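You operate a simulated robot arm through the tools that you are given. There is no shell and no other tool. Be economical: measure what you need, move in short steps, check, and stop when the job is done.

The job below is to be done with a simulated robot arm. You get a single attempt, and the scene is never put back.

JOB
Take the hand brush and put it on the white infill panel.

It is judged by the outcome, as a careful person would: the job done as asked, and still so three seconds after it is handed in. It fails if anything else is knocked over, pushed out of place, dropped, spilled or broken.

ROBOT AND FRAMES
A 6-joint arm with a two-finger parallel gripper, fixed in place. Base frame: the origin is at the foot of the arm, x ahead of it, y to its left, z up; the work surface is at about z = 0. Lengths are in mm, angles in degrees, forces in N, time in s.
With the tool pointing down near the work surface it reaches from about 140 to 580 mm from the base axis. Its first joint turns from -66.0 to 66.0 degrees. Payload 2.1 kg.
The tool frame sits at the grasp point between the pads (the TCP): z along the fingers, y along the line on which they close. The tips reach 30 mm beyond it. Largest opening 94 mm; finger width 28, thickness 10; the body of the gripper, 50 by 96 mm, starts 55 mm behind the TCP.
Orientation is that of the tool frame in the base frame, as a unit quaternion [w, x, y, z]. With the fingers straight down and closing along the base's y, the tool's x points along the base's -x, its y along +y and its z along -z.

CONTROLS
- The arm moves only by the tool nudge_tool. Its argument "series" is a list of rows, each a list of 7 numbers: the shift along the tool's x, y, z in mm, then the turn, a rotation vector about the tool's x, y, z in degrees, then the closure, from 0 (fully open) to 1 (shut). In form: [[tx, ty, tz, wx, wy, wz, gripper], ...]. A call has 1 to 10 rows; each row shifts and turns the commanded pose from where the row before left it, along the tool's axes as they then stand. Each row takes 0.2 s and may step no farther than 50 mm and 8.6 degrees from the row before; otherwise, or with a gripper value out of range, the whole call is refused. Where a pose cannot be reached the arm comes as near as it can. A force on the tool above 40 N (or 10 N above the force at the start of the call, whichever is more), or a blocked arm, ends the call early, and 0.2 s more pass. The fingers move at their own pace (about 72 mm/s each) and stop on an object; they squeeze with about 29 N. The grip force told is the motor's: it shows also when the fingers shut on nothing. Time passes only in rows, and 0.2 s behind the last, so rows that do not move let the fingers close. It gives the time, the measured TCP pose, the force on the tool (base axes), the opening and the grip force at its end, in the units of the frame above (readings bear some noise).
- Cameras (640 x 400 px; columns grow to the right, rows downward): "scene" is fixed at [55.1, -367.7, 490.2]; the picture's right is [0.78, -0.62, 0.00], its down [-0.31, -0.39, -0.87] and it looks along [0.54, 0.68, -0.50] (base axes); focal length 272 px, centre (320, 200). "wrist" rides on the gripper at [76, 14, -103] in the tool frame; the picture's right is [-0.18, 0.98, 0.00], its down [-0.75, -0.14, -0.64] and it looks along [-0.63, -0.12, 0.77] (tool axes); focal length 243 px, centre (320, 200). There is no depth. A picture from a camera that has moved, and an enlarged one, comes with that camera's place and axes in the base frame and with its lens.
- get_image(camera): a new picture of that camera. The clock stands still meanwhile.
- inspect(camera, box): a new picture of the part [left, top, right, bottom] of that camera's present view, enlarged. The clock stands still meanwhile.
- job_done(): hands the job in; it is judged then, once.

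Go step by step. Nothing tells you positions but the pictures and the camera data: compare them with the known pose of the tool, close in by small moves and look again before you grip or let go. The budget is 90 turns and 46 pictures, counting those below and the enlarged ones. Unless the task says otherwise, let go and move clear before handing in, and close with one line.

The tools are called after ">>>" by a JSON object that holds its "fn" and its "kwargs". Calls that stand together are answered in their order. nudge_tool: Moves the arm, as the interface text tells. Its arguments: {"type":"object","properties":{"series":{"type":"array","items":{"type":"array","items":{"type":"number"}}}},"required":["series"]} The other tools are called the same way: get_image (camera) takes a picture; inspect (camera, box) takes an enlarged picture of a part of a camera's view; job_done () hands the job in.

At the start:

```text
clock: 0.0
eef_pos: [267.5, 41.4, 322.7]
orientation: [0.001, 0.001, 1.0, 0.001]
ft_force: [0.5, -1.0, -0.8]
grip_width: 93.9
grasp_force: 0.1
```

scene: 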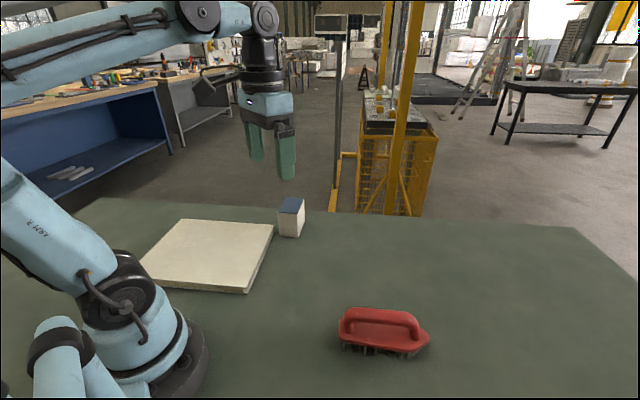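
wrist: 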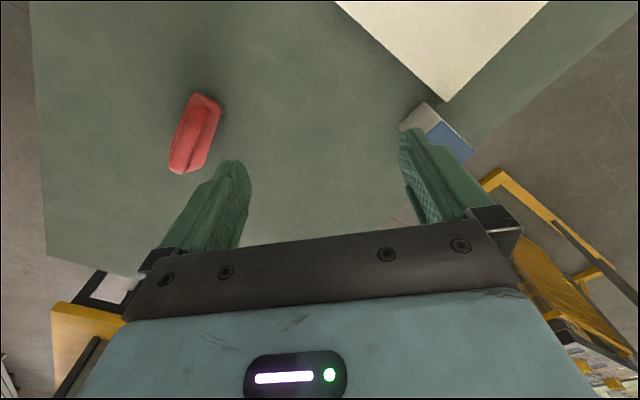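

The brush is roughly at (338,-195), lying along about (0.72,-0.69); the panel's centre is near (180,260). I'll look closer at both.

>>> {"fn": "inspect", "kwargs": {"camera": "scene", "box": [310, 280, 470, 380]}}

>>> {"fn": "inspect", "kwargs": {"camera": "scene", "box": [110, 180, 334, 320]}}

```text
4.00 times, centred on (390, 330) of scene
camera zoom: at [55.1, -367.7, 490.2], right [0.78, -0.62, 0.0], down [-0.31, -0.39, -0.87], along [0.54, 0.68, -0.5], focal length 1089 px, centre (40, -320)
```

zoom: 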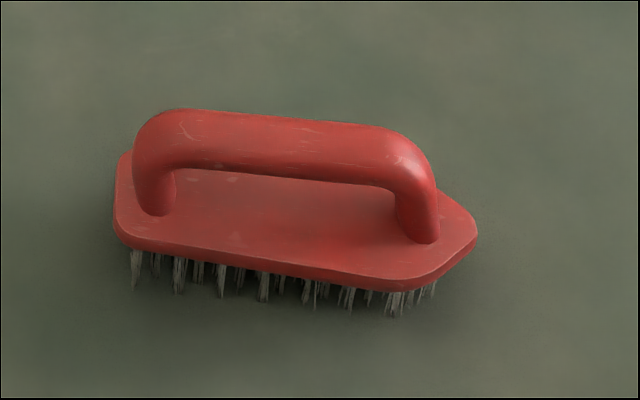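

```text
2.86 times, centred on (222, 250) of scene
camera zoom: at [55.1, -367.7, 490.2], right [0.78, -0.62, 0.0], down [-0.31, -0.39, -0.87], along [0.54, 0.68, -0.5], focal length 778 px, centre (600, 57)
```

zoom: 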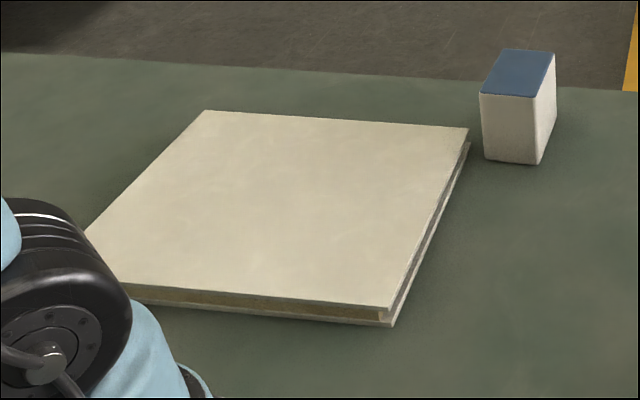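

The brush has a loop handle on top, lying at about -47° in the plane. I'll move above it and align the tool with it.

>>> {"fn": "nudge_tool", "kwargs": {"series": [[-14.4, -45.2, 0, 0, 0, 0, 0], [-14.4, -45.2, 0, 0, 0, 0, 0], [-14.4, -45.2, 0, 0, 0, 0, 0], [-14.4, -45.2, 0, 0, 0, 0, 0], [-14.4, -45.2, 0, 0, 0, 0, 0]]}}

>>> {"fn": "nudge_tool", "kwargs": {"series": [[0, 0, 15, 0, 0, 8, 0], [0, 0, 15, 0, 0, 8, 0], [0, 0, 15, 0, 0, 8, 0], [0, 0, 15, 0, 0, 8, 0], [0, 0, 15, 0, 0, 8, 0], [0, 0, 15, 0, 0, 8, 0], [0, 0, 0, 0, 0, 0, 0]]}}

>>> {"fn": "get_image", "kwargs": {"camera": "wrist"}}

>>> {"fn": "get_image", "kwargs": {"camera": "scene"}}

```text
clock: 1.2
eef_pos: [341.1, -185.9, 322.7]
orientation: [0.002, 0.001, 1.0, -0.001]
ft_force: [0.2, 0.6, 0.3]
grip_width: 94.0
grasp_force: 0.0
```

```text
clock: 2.8
eef_pos: [339.7, -184.9, 232.8]
orientation: [0.001, 0.408, 0.913, 0.001]
ft_force: [-0.5, 0.4, 0.3]
grip_width: 93.9
grasp_force: 0.0
```

```text
41 pictures are left
camera wrist: at [300.1, -119.0, 335.3], right [0.86, 0.52, 0.0], down [0.4, -0.66, 0.64], along [0.33, -0.55, -0.77], focal length 243 px, centre (320, 200)
```

wrist: 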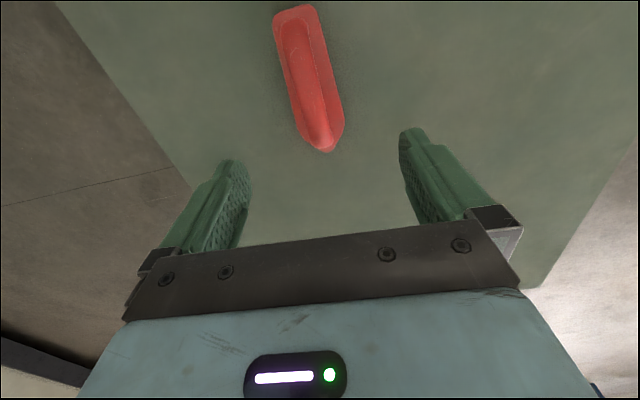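

```text
40 pictures are left
```

scene: 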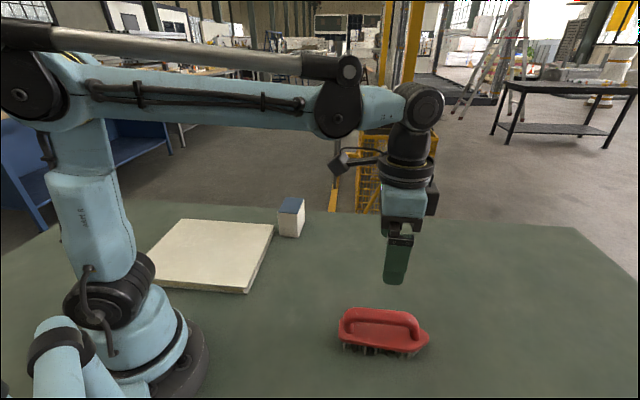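

>>> {"fn": "inspect", "kwargs": {"camera": "wrist", "box": [180, 0, 436, 160]}}

```text
2.50 times, centred on (308, 80) of wrist
camera zoom: at [300.1, -119.0, 335.3], right [0.86, 0.52, 0.0], down [0.4, -0.66, 0.64], along [0.33, -0.55, -0.77], focal length 606 px, centre (350, 500)
```

zoom: 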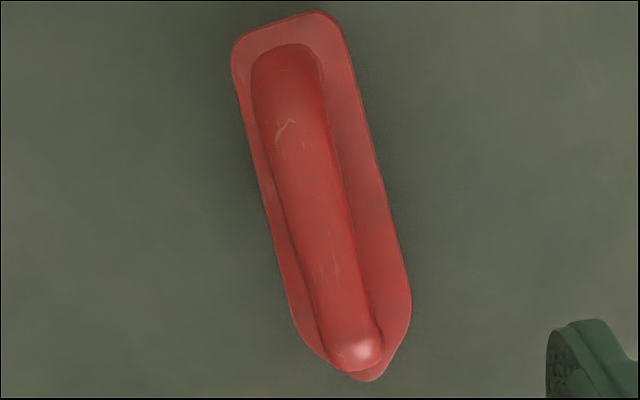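

Triangulating both views puts the handle axis at about x+y=142, z≈70, at -45°. I'll correct for that, descend partway and look again.

>>> {"fn": "nudge_tool", "kwargs": {"series": [[0, 0, 0, 0, 0, -3.2, 0], [-2.4, -9, 30, 0, 0, 0, 0], [0, 0, 40, 0, 0, 0, 0], [0, 0, 20, 0, 0, 0, 0], [0, 0, 0, 0, 0, 0, 0]]}}

>>> {"fn": "get_image", "kwargs": {"camera": "wrist"}}

>>> {"fn": "inspect", "kwargs": {"camera": "scene", "box": [290, 220, 482, 370]}}

```text
clock: 4.0
eef_pos: [335.7, -192.2, 142.0]
orientation: [0.001, 0.382, 0.924, 0.001]
ft_force: [0.3, -0.5, -0.1]
grip_width: 94.3
grasp_force: 0.1
```

```text
38 pictures are left
camera wrist: at [291.3, -129.5, 245.4], right [0.82, 0.57, 0.0], down [0.43, -0.63, 0.64], along [0.37, -0.53, -0.77], focal length 243 px, centre (320, 200)
```

wrist: 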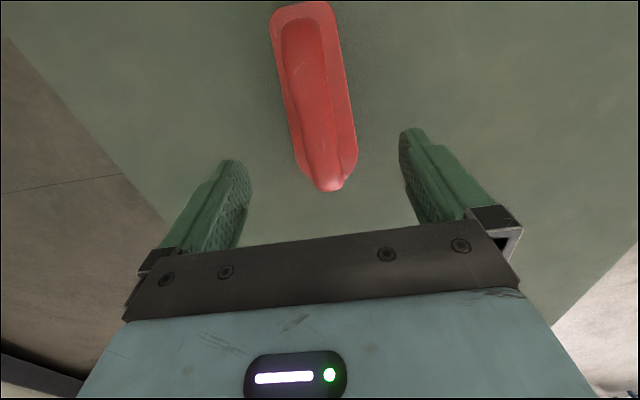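

```text
2.67 times, centred on (386, 295) of scene
camera zoom: at [55.1, -367.7, 490.2], right [0.78, -0.62, 0.0], down [-0.31, -0.39, -0.87], along [0.54, 0.68, -0.5], focal length 726 px, centre (144, -53)
```

zoom: 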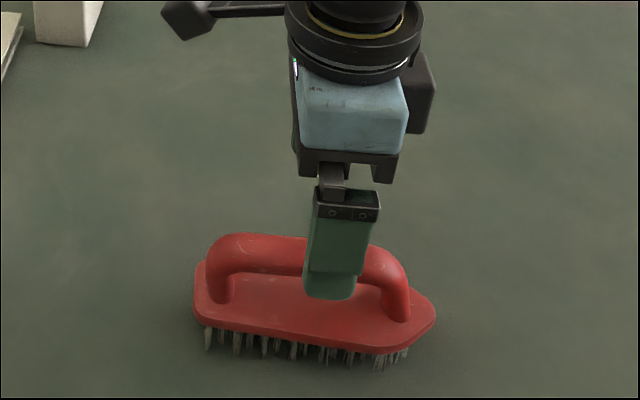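

The fingers straddle the handle axis (x+y≈143, matching the TCP). I'll descend to z≈79.

>>> {"fn": "nudge_tool", "kwargs": {"series": [[0, 0, 25, 0, 0, 0, 0], [0, 0, 20, 0, 0, 0, 0], [0, 0, 10, 0, 0, 0, 0], [0, 0, 8, 0, 0, 0, 0], [0, 0, 0, 0, 0, 0, 0]]}}

>>> {"fn": "get_image", "kwargs": {"camera": "wrist"}}

>>> {"fn": "inspect", "kwargs": {"camera": "scene", "box": [310, 270, 470, 370]}}

```text
clock: 5.2
eef_pos: [336.0, -193.4, 79.9]
orientation: [0.001, 0.382, 0.924, 0.0]
ft_force: [-0.8, -0.1, 0.0]
grip_width: 94.0
grasp_force: 0.1
```

```text
36 pictures are left
camera wrist: at [291.8, -129.5, 182.3], right [0.82, 0.57, 0.0], down [0.43, -0.63, 0.64], along [0.37, -0.53, -0.77], focal length 243 px, centre (320, 200)
```

wrist: 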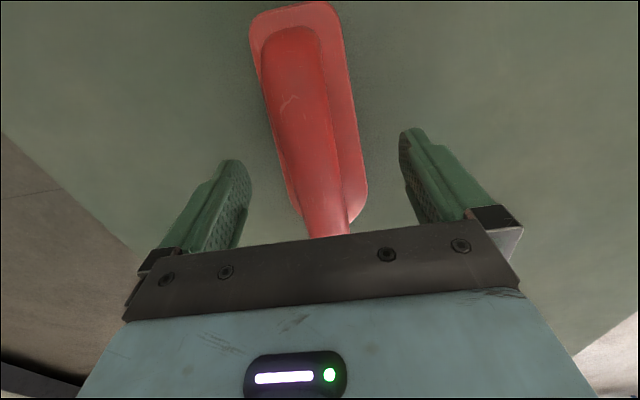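

```text
4.00 times, centred on (390, 320) of scene
camera zoom: at [55.1, -367.7, 490.2], right [0.78, -0.62, 0.0], down [-0.31, -0.39, -0.87], along [0.54, 0.68, -0.5], focal length 1089 px, centre (40, -280)
```

zoom: 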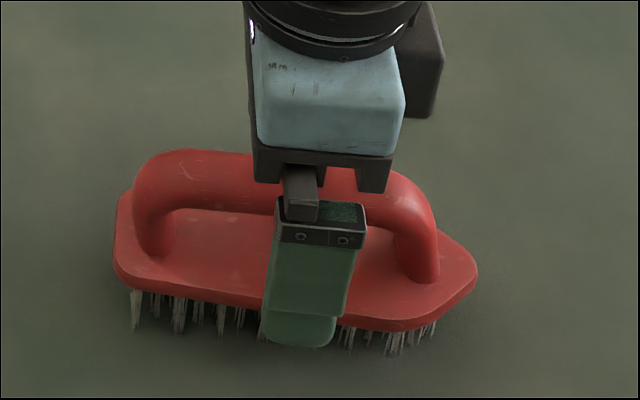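

Fingers flank the handle with clearance over the plate. I'm closing now.

>>> {"fn": "nudge_tool", "kwargs": {"series": [[0, 0, 0, 0, 0, 0, 0.3], [0, 0, 0, 0, 0, 0, 0.6], [0, 0, 0, 0, 0, 0, 1], [0, 0, 0, 0, 0, 0, 1], [0, 0, 0, 0, 0, 0, 1]]}}

>>> {"fn": "inspect", "kwargs": {"camera": "scene", "box": [310, 270, 470, 370]}}

```text
clock: 6.4
eef_pos: [335.9, -192.2, 80.0]
orientation: [0.002, 0.382, 0.924, 0.0]
ft_force: [-0.5, 0.6, 0.3]
grip_width: 30.0
grasp_force: 29.3
```

```text
4.00 times, centred on (390, 320) of scene
camera zoom: at [55.1, -367.7, 490.3], right [0.78, -0.62, 0.0], down [-0.31, -0.39, -0.87], along [0.54, 0.68, -0.5], focal length 1089 px, centre (40, -280)
```

zoom: 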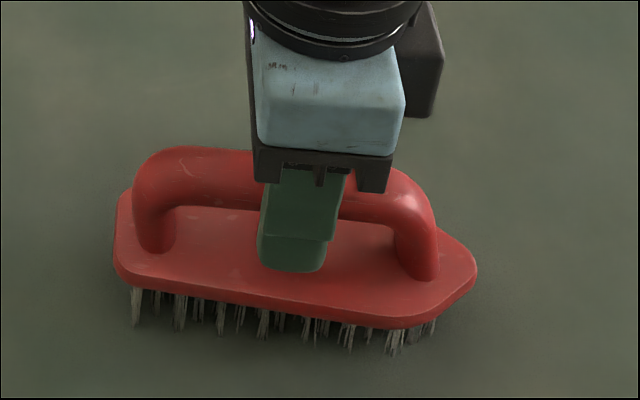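

The grip is firm at 30 mm on the handle. I'm lifting slowly.

>>> {"fn": "nudge_tool", "kwargs": {"series": [[0, 0, -10, 0, 0, 0, 1], [0, 0, -20, 0, 0, 0, 1], [0, 0, -30, 0, 0, 0, 1], [0, 0, -30, 0, 0, 0, 1], [0, 0, -30, 0, 0, 0, 1], [0, 0, 0, 0, 0, 0, 1]]}}

>>> {"fn": "get_image", "kwargs": {"camera": "scene"}}

>>> {"fn": "get_image", "kwargs": {"camera": "wrist"}}

```text
clock: 7.8
eef_pos: [336.2, -192.4, 202.1]
orientation: [0.001, 0.382, 0.924, 0.0]
ft_force: [0.5, -0.3, -0.7]
grip_width: 0.0
grasp_force: 29.0
```

```text
33 pictures are left
```

scene: 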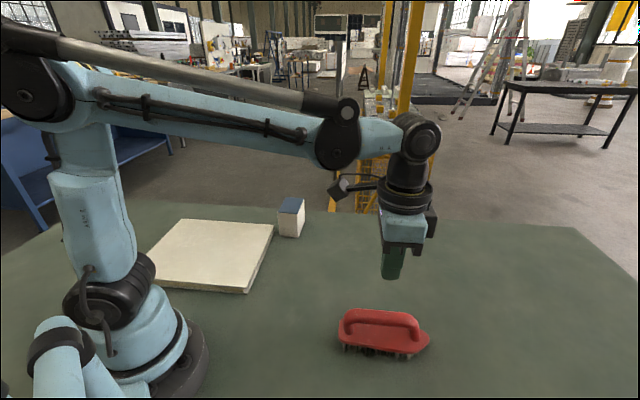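

```text
32 pictures are left
camera wrist: at [291.5, -128.9, 303.6], right [0.82, 0.57, 0.0], down [0.43, -0.63, 0.64], along [0.37, -0.53, -0.77], focal length 243 px, centre (320, 200)
```

wrist: 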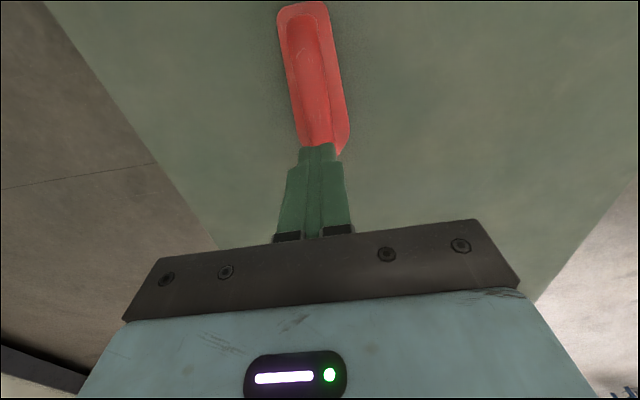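

The brush slipped out of the grip. I'll check whether it moved and how high the handle really is.

>>> {"fn": "inspect", "kwargs": {"camera": "scene", "box": [310, 280, 470, 380]}}

>>> {"fn": "inspect", "kwargs": {"camera": "wrist", "box": [180, 0, 436, 160]}}

```text
4.00 times, centred on (390, 330) of scene
camera zoom: at [55.1, -367.7, 490.2], right [0.78, -0.62, 0.0], down [-0.31, -0.39, -0.87], along [0.54, 0.68, -0.5], focal length 1089 px, centre (40, -320)
```

zoom: 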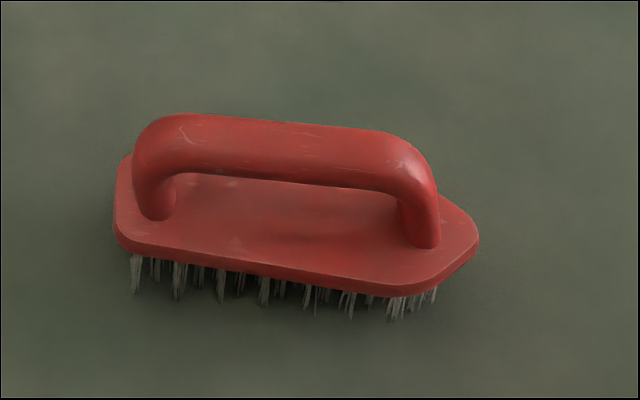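

```text
2.50 times, centred on (308, 80) of wrist
camera zoom: at [291.5, -128.9, 303.6], right [0.82, 0.57, 0.0], down [0.43, -0.63, 0.64], along [0.37, -0.53, -0.77], focal length 606 px, centre (350, 500)
```

zoom: 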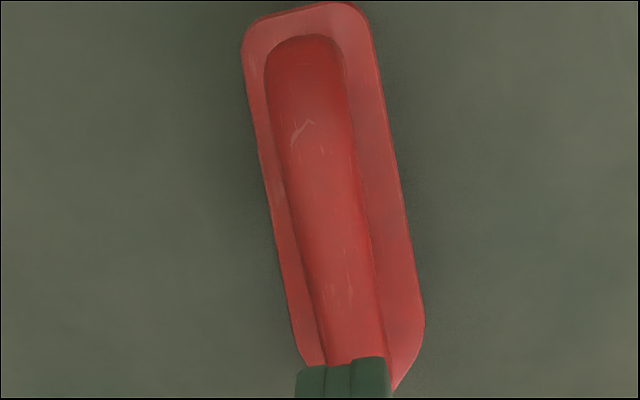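

The handle's top is at about z=83, so the bar spans roughly z 53–83, and the plate top is at about 35. I'll regrip deeper (TCP≈70) so the pads enclose the bar, then lift gently.

>>> {"fn": "nudge_tool", "kwargs": {"series": [[0, -1.5, 0, 0, 0, 0, 0], [0, 0, 0, 0, 0, 0, 0], [0, 0, 0, 0, 0, 0, 0], [0, 0, 40, 0, 0, 0, 0], [0, 0, 40, 0, 0, 0, 0], [0, 0, 30, 0, 0, 0, 0], [0, 0, 15, 0, 0, 0, 0], [0, 0, 6, 0, 0, 0, 0], [0, 0, 0, 0, 0, 0, 0]]}}

>>> {"fn": "nudge_tool", "kwargs": {"series": [[0, 0, 0, 0, 0, 0, 0.3], [0, 0, 0, 0, 0, 0, 0.5], [0, 0, 0, 0, 0, 0, 0.8], [0, 0, 0, 0, 0, 0, 1], [0, 0, 0, 0, 0, 0, 1], [0, 0, 0, 0, 0, 0, 1]]}}

>>> {"fn": "inspect", "kwargs": {"camera": "scene", "box": [310, 270, 470, 370]}}

```text
clock: 9.8
eef_pos: [334.7, -193.7, 69.0]
orientation: [0.0, 0.382, 0.924, 0.001]
ft_force: [0.1, -0.8, -0.4]
grip_width: 93.7
grasp_force: 0.0
```

```text
clock: 11.2
eef_pos: [335.8, -194.2, 68.7]
orientation: [0.0, 0.382, 0.924, 0.001]
ft_force: [-1.0, 0.3, 3.5]
grip_width: 29.8
grasp_force: 29.3
```

```text
4.00 times, centred on (390, 320) of scene
camera zoom: at [55.1, -367.7, 490.3], right [0.78, -0.62, 0.0], down [-0.31, -0.39, -0.87], along [0.54, 0.68, -0.5], focal length 1089 px, centre (40, -280)
```

zoom: 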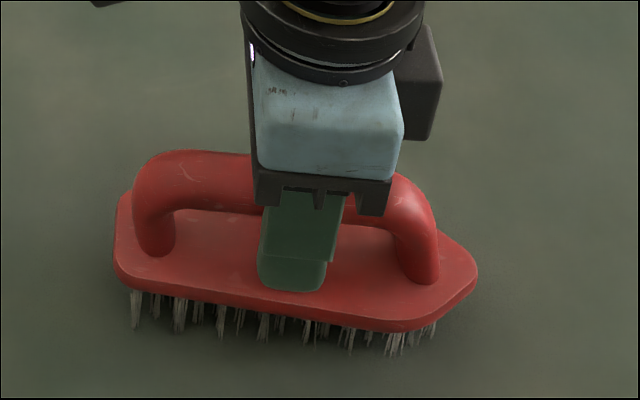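

The grip is deeper now. I'll lift in very small steps and check.

>>> {"fn": "nudge_tool", "kwargs": {"series": [[0, 0, -1, 0, 0, 0, 1], [0, 0, -2, 0, 0, 0, 1], [0, 0, -3, 0, 0, 0, 1], [0, 0, -4, 0, 0, 0, 1], [0, 0, -5, 0, 0, 0, 1], [0, 0, -5, 0, 0, 0, 1], [0, 0, 0, 0, 0, 0, 1]]}}

>>> {"fn": "inspect", "kwargs": {"camera": "scene", "box": [310, 270, 470, 370]}}

```text
clock: 12.8
eef_pos: [334.5, -194.2, 89.7]
orientation: [0.001, 0.381, 0.924, 0.0]
ft_force: [0.8, -0.2, -1.8]
grip_width: 29.6
grasp_force: 29.1
```

```text
4.00 times, centred on (390, 320) of scene
camera zoom: at [55.1, -367.7, 490.2], right [0.78, -0.62, 0.0], down [-0.31, -0.39, -0.87], along [0.54, 0.68, -0.5], focal length 1089 px, centre (40, -280)
```

zoom: 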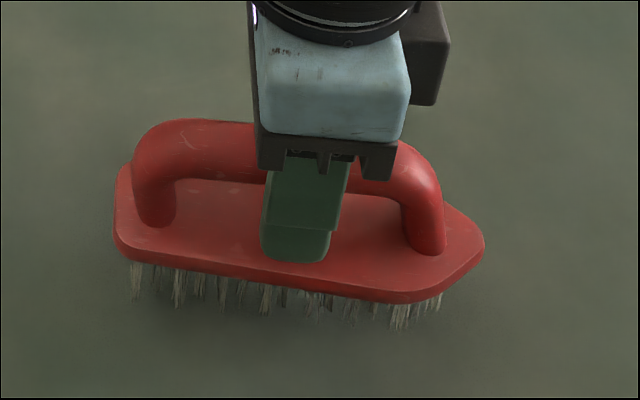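

The brush is coming up with the gripper. I'll continue gently.

>>> {"fn": "nudge_tool", "kwargs": {"series": [[0, 0, -8, 0, 0, 0, 1], [0, 0, -10, 0, 0, 0, 1], [0, 0, -12, 0, 0, 0, 1], [0, 0, -12, 0, 0, 0, 1], [0, 0, -12, 0, 0, 0, 1], [0, 0, -12, 0, 0, 0, 1], [0, 0, -12, 0, 0, 0, 1], [0, 0, -12, 0, 0, 0, 1], [0, 0, -8, 0, 0, 0, 1], [0, 0, 0, 0, 0, 0, 1]]}}

>>> {"fn": "inspect", "kwargs": {"camera": "scene", "box": [270, 180, 510, 330]}}

```text
clock: 15.0
eef_pos: [335.1, -194.1, 186.7]
orientation: [0.001, 0.382, 0.924, 0.0]
ft_force: [0.0, -0.5, -0.5]
grip_width: 29.7
grasp_force: 29.3
```

```text
2.67 times, centred on (390, 255) of scene
camera zoom: at [55.1, -367.7, 490.2], right [0.78, -0.62, 0.0], down [-0.31, -0.39, -0.87], along [0.54, 0.68, -0.5], focal length 726 px, centre (133, 53)
```

zoom: 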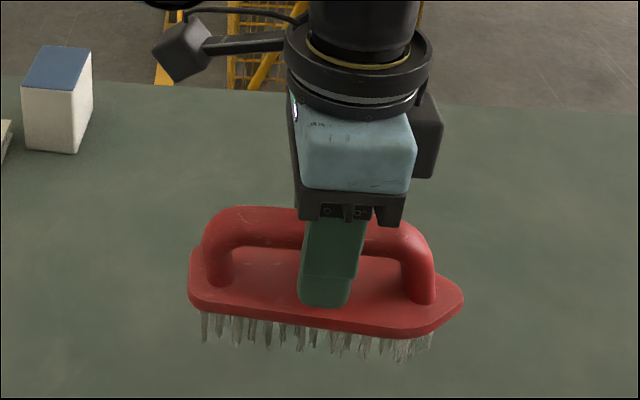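

The brush is held securely at z≈187. I'll carry it halfway over, turn it 90° there, then go to the panel centre, about (178,259).

>>> {"fn": "nudge_tool", "kwargs": {"series": [[10, 5, 0, 0, 0, 0, 1], [22, 11, 0, 0, 0, 0, 1], [30, 14.5, 0, 0, 0, 0, 1], [30, 14.5, 0, 0, 0, 0, 1], [30, 14.5, 0, 0, 0, 0, 1], [30, 14.5, 0, 0, 0, 0, 1], [30, 14.5, 0, 0, 0, 0, 1], [22, 11, 0, 0, 0, 0, 1], [10, 5, 0, 0, 0, 0, 1], [0, 0, 0, 0, 0, 0, 1]]}}

>>> {"fn": "nudge_tool", "kwargs": {"series": [[0, 0, 0, 0, 0, -4, 1], [0, 0, 0, 0, 0, -7, 1], [0, 0, 0, 0, 0, -7, 1], [0, 0, 0, 0, 0, -7, 1], [0, 0, 0, 0, 0, -7, 1], [0, 0, 0, 0, 0, -7, 1], [0, 0, 0, 0, 0, -7, 1], [0, 0, 0, 0, 0, -7, 1], [0, 0, 0, 0, 0, -7, 1], [0, 0, 0, 0, 0, -7, 1]]}}

>>> {"fn": "nudge_tool", "kwargs": {"series": [[0, 0, 0, 0, 0, -7, 1], [0, 0, 0, 0, 0, -7, 1], [0, 0, 0, 0, 0, -6, 1], [0, 0, 0, 0, 0, -3, 1], [0, 0, 0, 0, 0, 0, 1]]}}

>>> {"fn": "get_image", "kwargs": {"camera": "scene"}}

```text
clock: 17.2
eef_pos: [256.6, 32.4, 187.0]
orientation: [0.001, 0.382, 0.924, 0.001]
ft_force: [-0.9, -0.6, -1.7]
grip_width: 29.8
grasp_force: 29.3
```

```text
clock: 19.4
eef_pos: [256.9, 31.7, 185.6]
orientation: [0.001, -0.193, 0.981, -0.001]
ft_force: [0.4, -0.9, -1.1]
grip_width: 29.6
grasp_force: 28.9
```

```text
clock: 20.6
eef_pos: [256.7, 29.9, 187.0]
orientation: [0.002, -0.385, 0.923, -0.001]
ft_force: [0.6, 0.3, -2.1]
grip_width: 29.9
grasp_force: 28.8
```

```text
26 pictures are left
```

scene: 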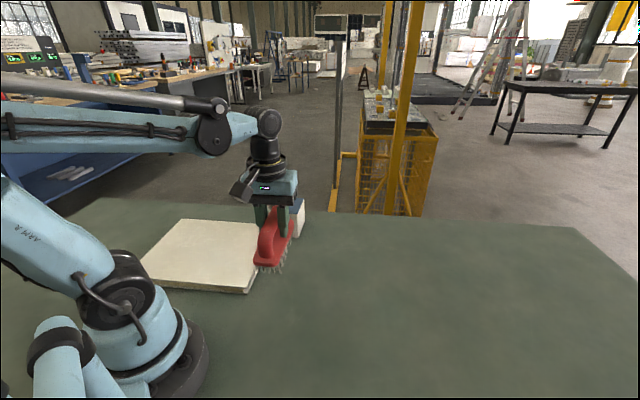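

The turn went well and the grip holds. Now I'll move over the panel.

>>> {"fn": "nudge_tool", "kwargs": {"series": [[-5.5, 11, 0, 0, 0, 0, 1], [-11, 22, 0, 0, 0, 0, 1], [-14, 28, 0, 0, 0, 0, 1], [-15, 31, 0, 0, 0, 0, 1], [-15, 31, 0, 0, 0, 0, 1], [-15, 31, 0, 0, 0, 0, 1], [-14, 28, 0, 0, 0, 0, 1], [-11, 22, 0, 0, 0, 0, 1], [-6, 11, 0, 0, 0, 0, 1], [0, 0, 0, 0, 0, 0, 1]]}}

>>> {"fn": "get_image", "kwargs": {"camera": "scene"}}

>>> {"fn": "get_image", "kwargs": {"camera": "wrist"}}

```text
clock: 22.8
eef_pos: [180.0, 259.3, 187.5]
orientation: [0.002, -0.384, 0.923, 0.0]
ft_force: [-0.1, 0.0, -1.5]
grip_width: 29.8
grasp_force: 28.2
```

```text
25 pictures are left
```

scene: 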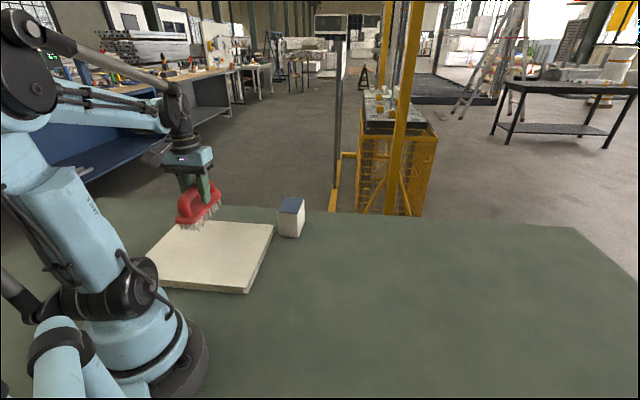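

```text
24 pictures are left
camera wrist: at [115.3, 214.2, 289.2], right [-0.57, 0.82, 0.0], down [0.63, 0.43, 0.64], along [0.53, 0.36, -0.77], focal length 243 px, centre (320, 200)
```

wrist: 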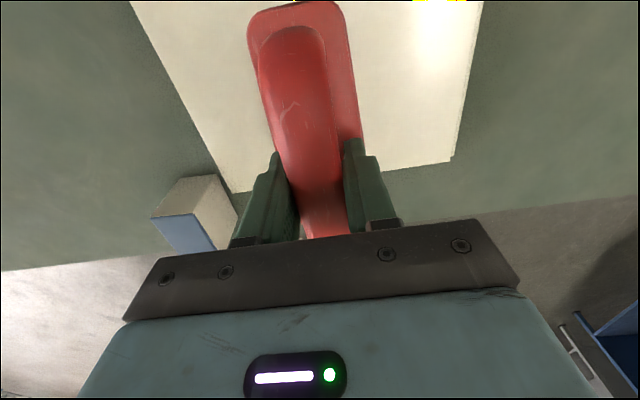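

The panel corners agree with my estimate, so the brush is centred over it. I'll lower it.

>>> {"fn": "nudge_tool", "kwargs": {"series": [[0, 0, 8, 0, 0, 0, 1], [0, 0, 16, 0, 0, 0, 1], [0, 0, 20, 0, 0, 0, 1], [0, 0, 20, 0, 0, 0, 1], [0, 0, 14, 0, 0, 0, 1], [0, 0, 8, 0, 0, 0, 1], [0, 0, 4, 0, 0, 0, 1], [0, 0, 0, 0, 0, 0, 1]]}}

>>> {"fn": "inspect", "kwargs": {"camera": "scene", "box": [130, 160, 290, 300]}}

```text
clock: 24.6
eef_pos: [180.5, 259.6, 95.7]
orientation: [0.0, -0.383, 0.924, 0.0]
ft_force: [0.4, 0.0, -0.9]
grip_width: 29.8
grasp_force: 28.6
```

```text
2.86 times, centred on (210, 230) of scene
camera zoom: at [55.1, -367.7, 490.3], right [0.78, -0.62, 0.0], down [-0.31, -0.39, -0.87], along [0.54, 0.68, -0.5], focal length 778 px, centre (634, 114)
```

zoom: 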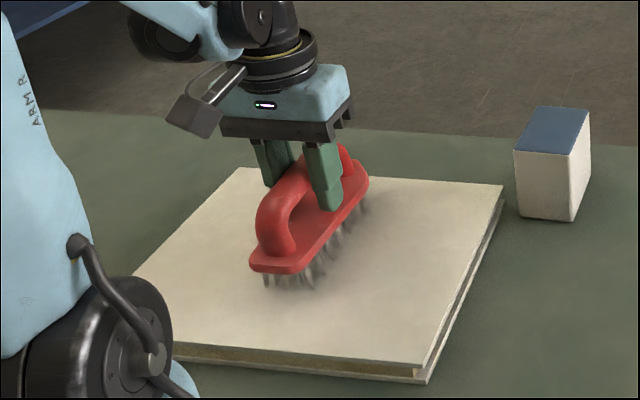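

It's just above the panel. I'll make small steps until contact.

>>> {"fn": "nudge_tool", "kwargs": {"series": [[0, 0, 2, 0, 0, 0, 1], [0, 0, 2, 0, 0, 0, 1], [0, 0, 2, 0, 0, 0, 1], [0, 0, 1, 0, 0, 0, 1], [0, 0, 0, 0, 0, 0, 1]]}}

>>> {"fn": "inspect", "kwargs": {"camera": "scene", "box": [130, 160, 290, 300]}}

```text
clock: 25.8
eef_pos: [179.2, 259.7, 89.1]
orientation: [0.001, -0.385, 0.923, -0.001]
ft_force: [-1.4, -2.2, 10.3]
grip_width: 29.6
grasp_force: 28.5
stopped in row 5: the force on the tool passed its limit (the readings are from after the stop); the commanded pose is now the measured one
```

```text
2.86 times, centred on (210, 230) of scene
camera zoom: at [55.1, -367.7, 490.2], right [0.78, -0.62, 0.0], down [-0.31, -0.39, -0.87], along [0.54, 0.68, -0.5], focal length 778 px, centre (634, 114)
```

zoom: 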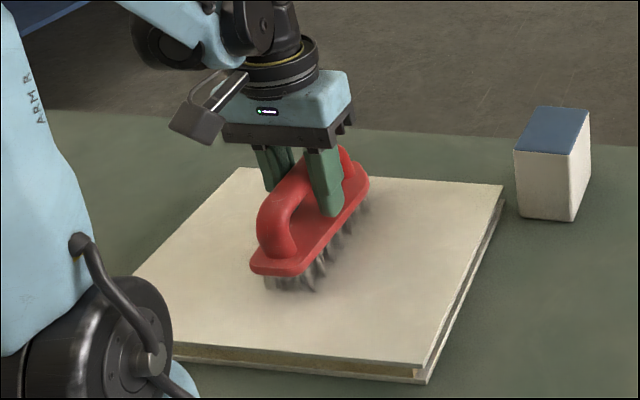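

Bristles are in contact with the panel (about 10 N). I'll open and rise clear.

>>> {"fn": "nudge_tool", "kwargs": {"series": [[0, 0, 0, 0, 0, 0, 0.55], [0, 0, 0, 0, 0, 0, 0.4], [0, 0, 0, 0, 0, 0, 0], [0, 0, 0, 0, 0, 0, 0], [0, 0, 0, 0, 0, 0, 0], [0, 0, 0, 0, 0, 0, 0]]}}

>>> {"fn": "nudge_tool", "kwargs": {"series": [[0, 0, -5, 0, 0, 0, 0], [0, 0, -15, 0, 0, 0, 0], [0, 0, -30, 0, 0, 0, 0], [0, 0, -30, 0, 0, 0, 0], [0, 0, -30, 0, 0, 0, 0], [0, 0, -20, 0, 0, 0, 0], [0, 0, 0, 0, 0, 0, 0]]}}

>>> {"fn": "get_image", "kwargs": {"camera": "scene"}}

>>> {"fn": "get_image", "kwargs": {"camera": "wrist"}}

```text
clock: 27.2
eef_pos: [180.4, 259.1, 89.3]
orientation: [0.001, -0.384, 0.923, -0.001]
ft_force: [0.2, -0.6, 0.7]
grip_width: 94.2
grasp_force: 0.0
```

```text
clock: 28.8
eef_pos: [179.2, 260.7, 218.9]
orientation: [0.002, -0.385, 0.923, 0.0]
ft_force: [-1.2, -0.1, -0.1]
grip_width: 93.8
grasp_force: 0.0
```

```text
21 pictures are left
```

scene: 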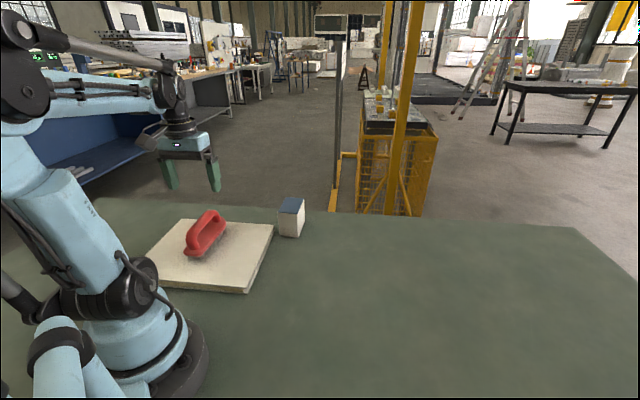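

```text
20 pictures are left
camera wrist: at [115.1, 214.3, 321.7], right [-0.57, 0.82, 0.0], down [0.63, 0.43, 0.64], along [0.53, 0.36, -0.77], focal length 243 px, centre (320, 200)
```

wrist: 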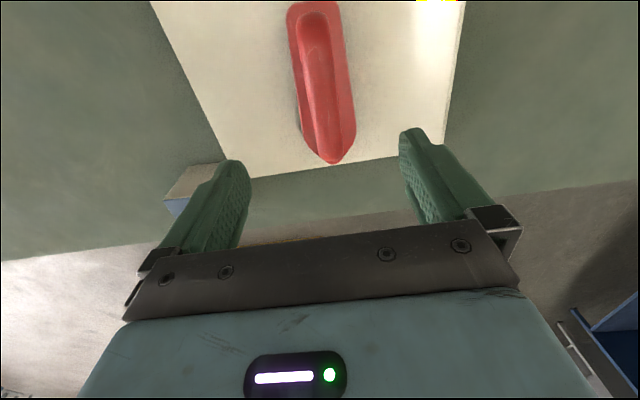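

The brush stands upright, fully on the panel, with the gripper clear and nothing else moved.

>>> {"fn": "job_done", "kwargs": {}}

```text
The job is handed in.
```

The hand brush is on the white infill panel, bristles down and fully within its edges. My first grip slipped before the brush left the table, and the second, deeper grip held all the way. Nothing else appears to have moved.
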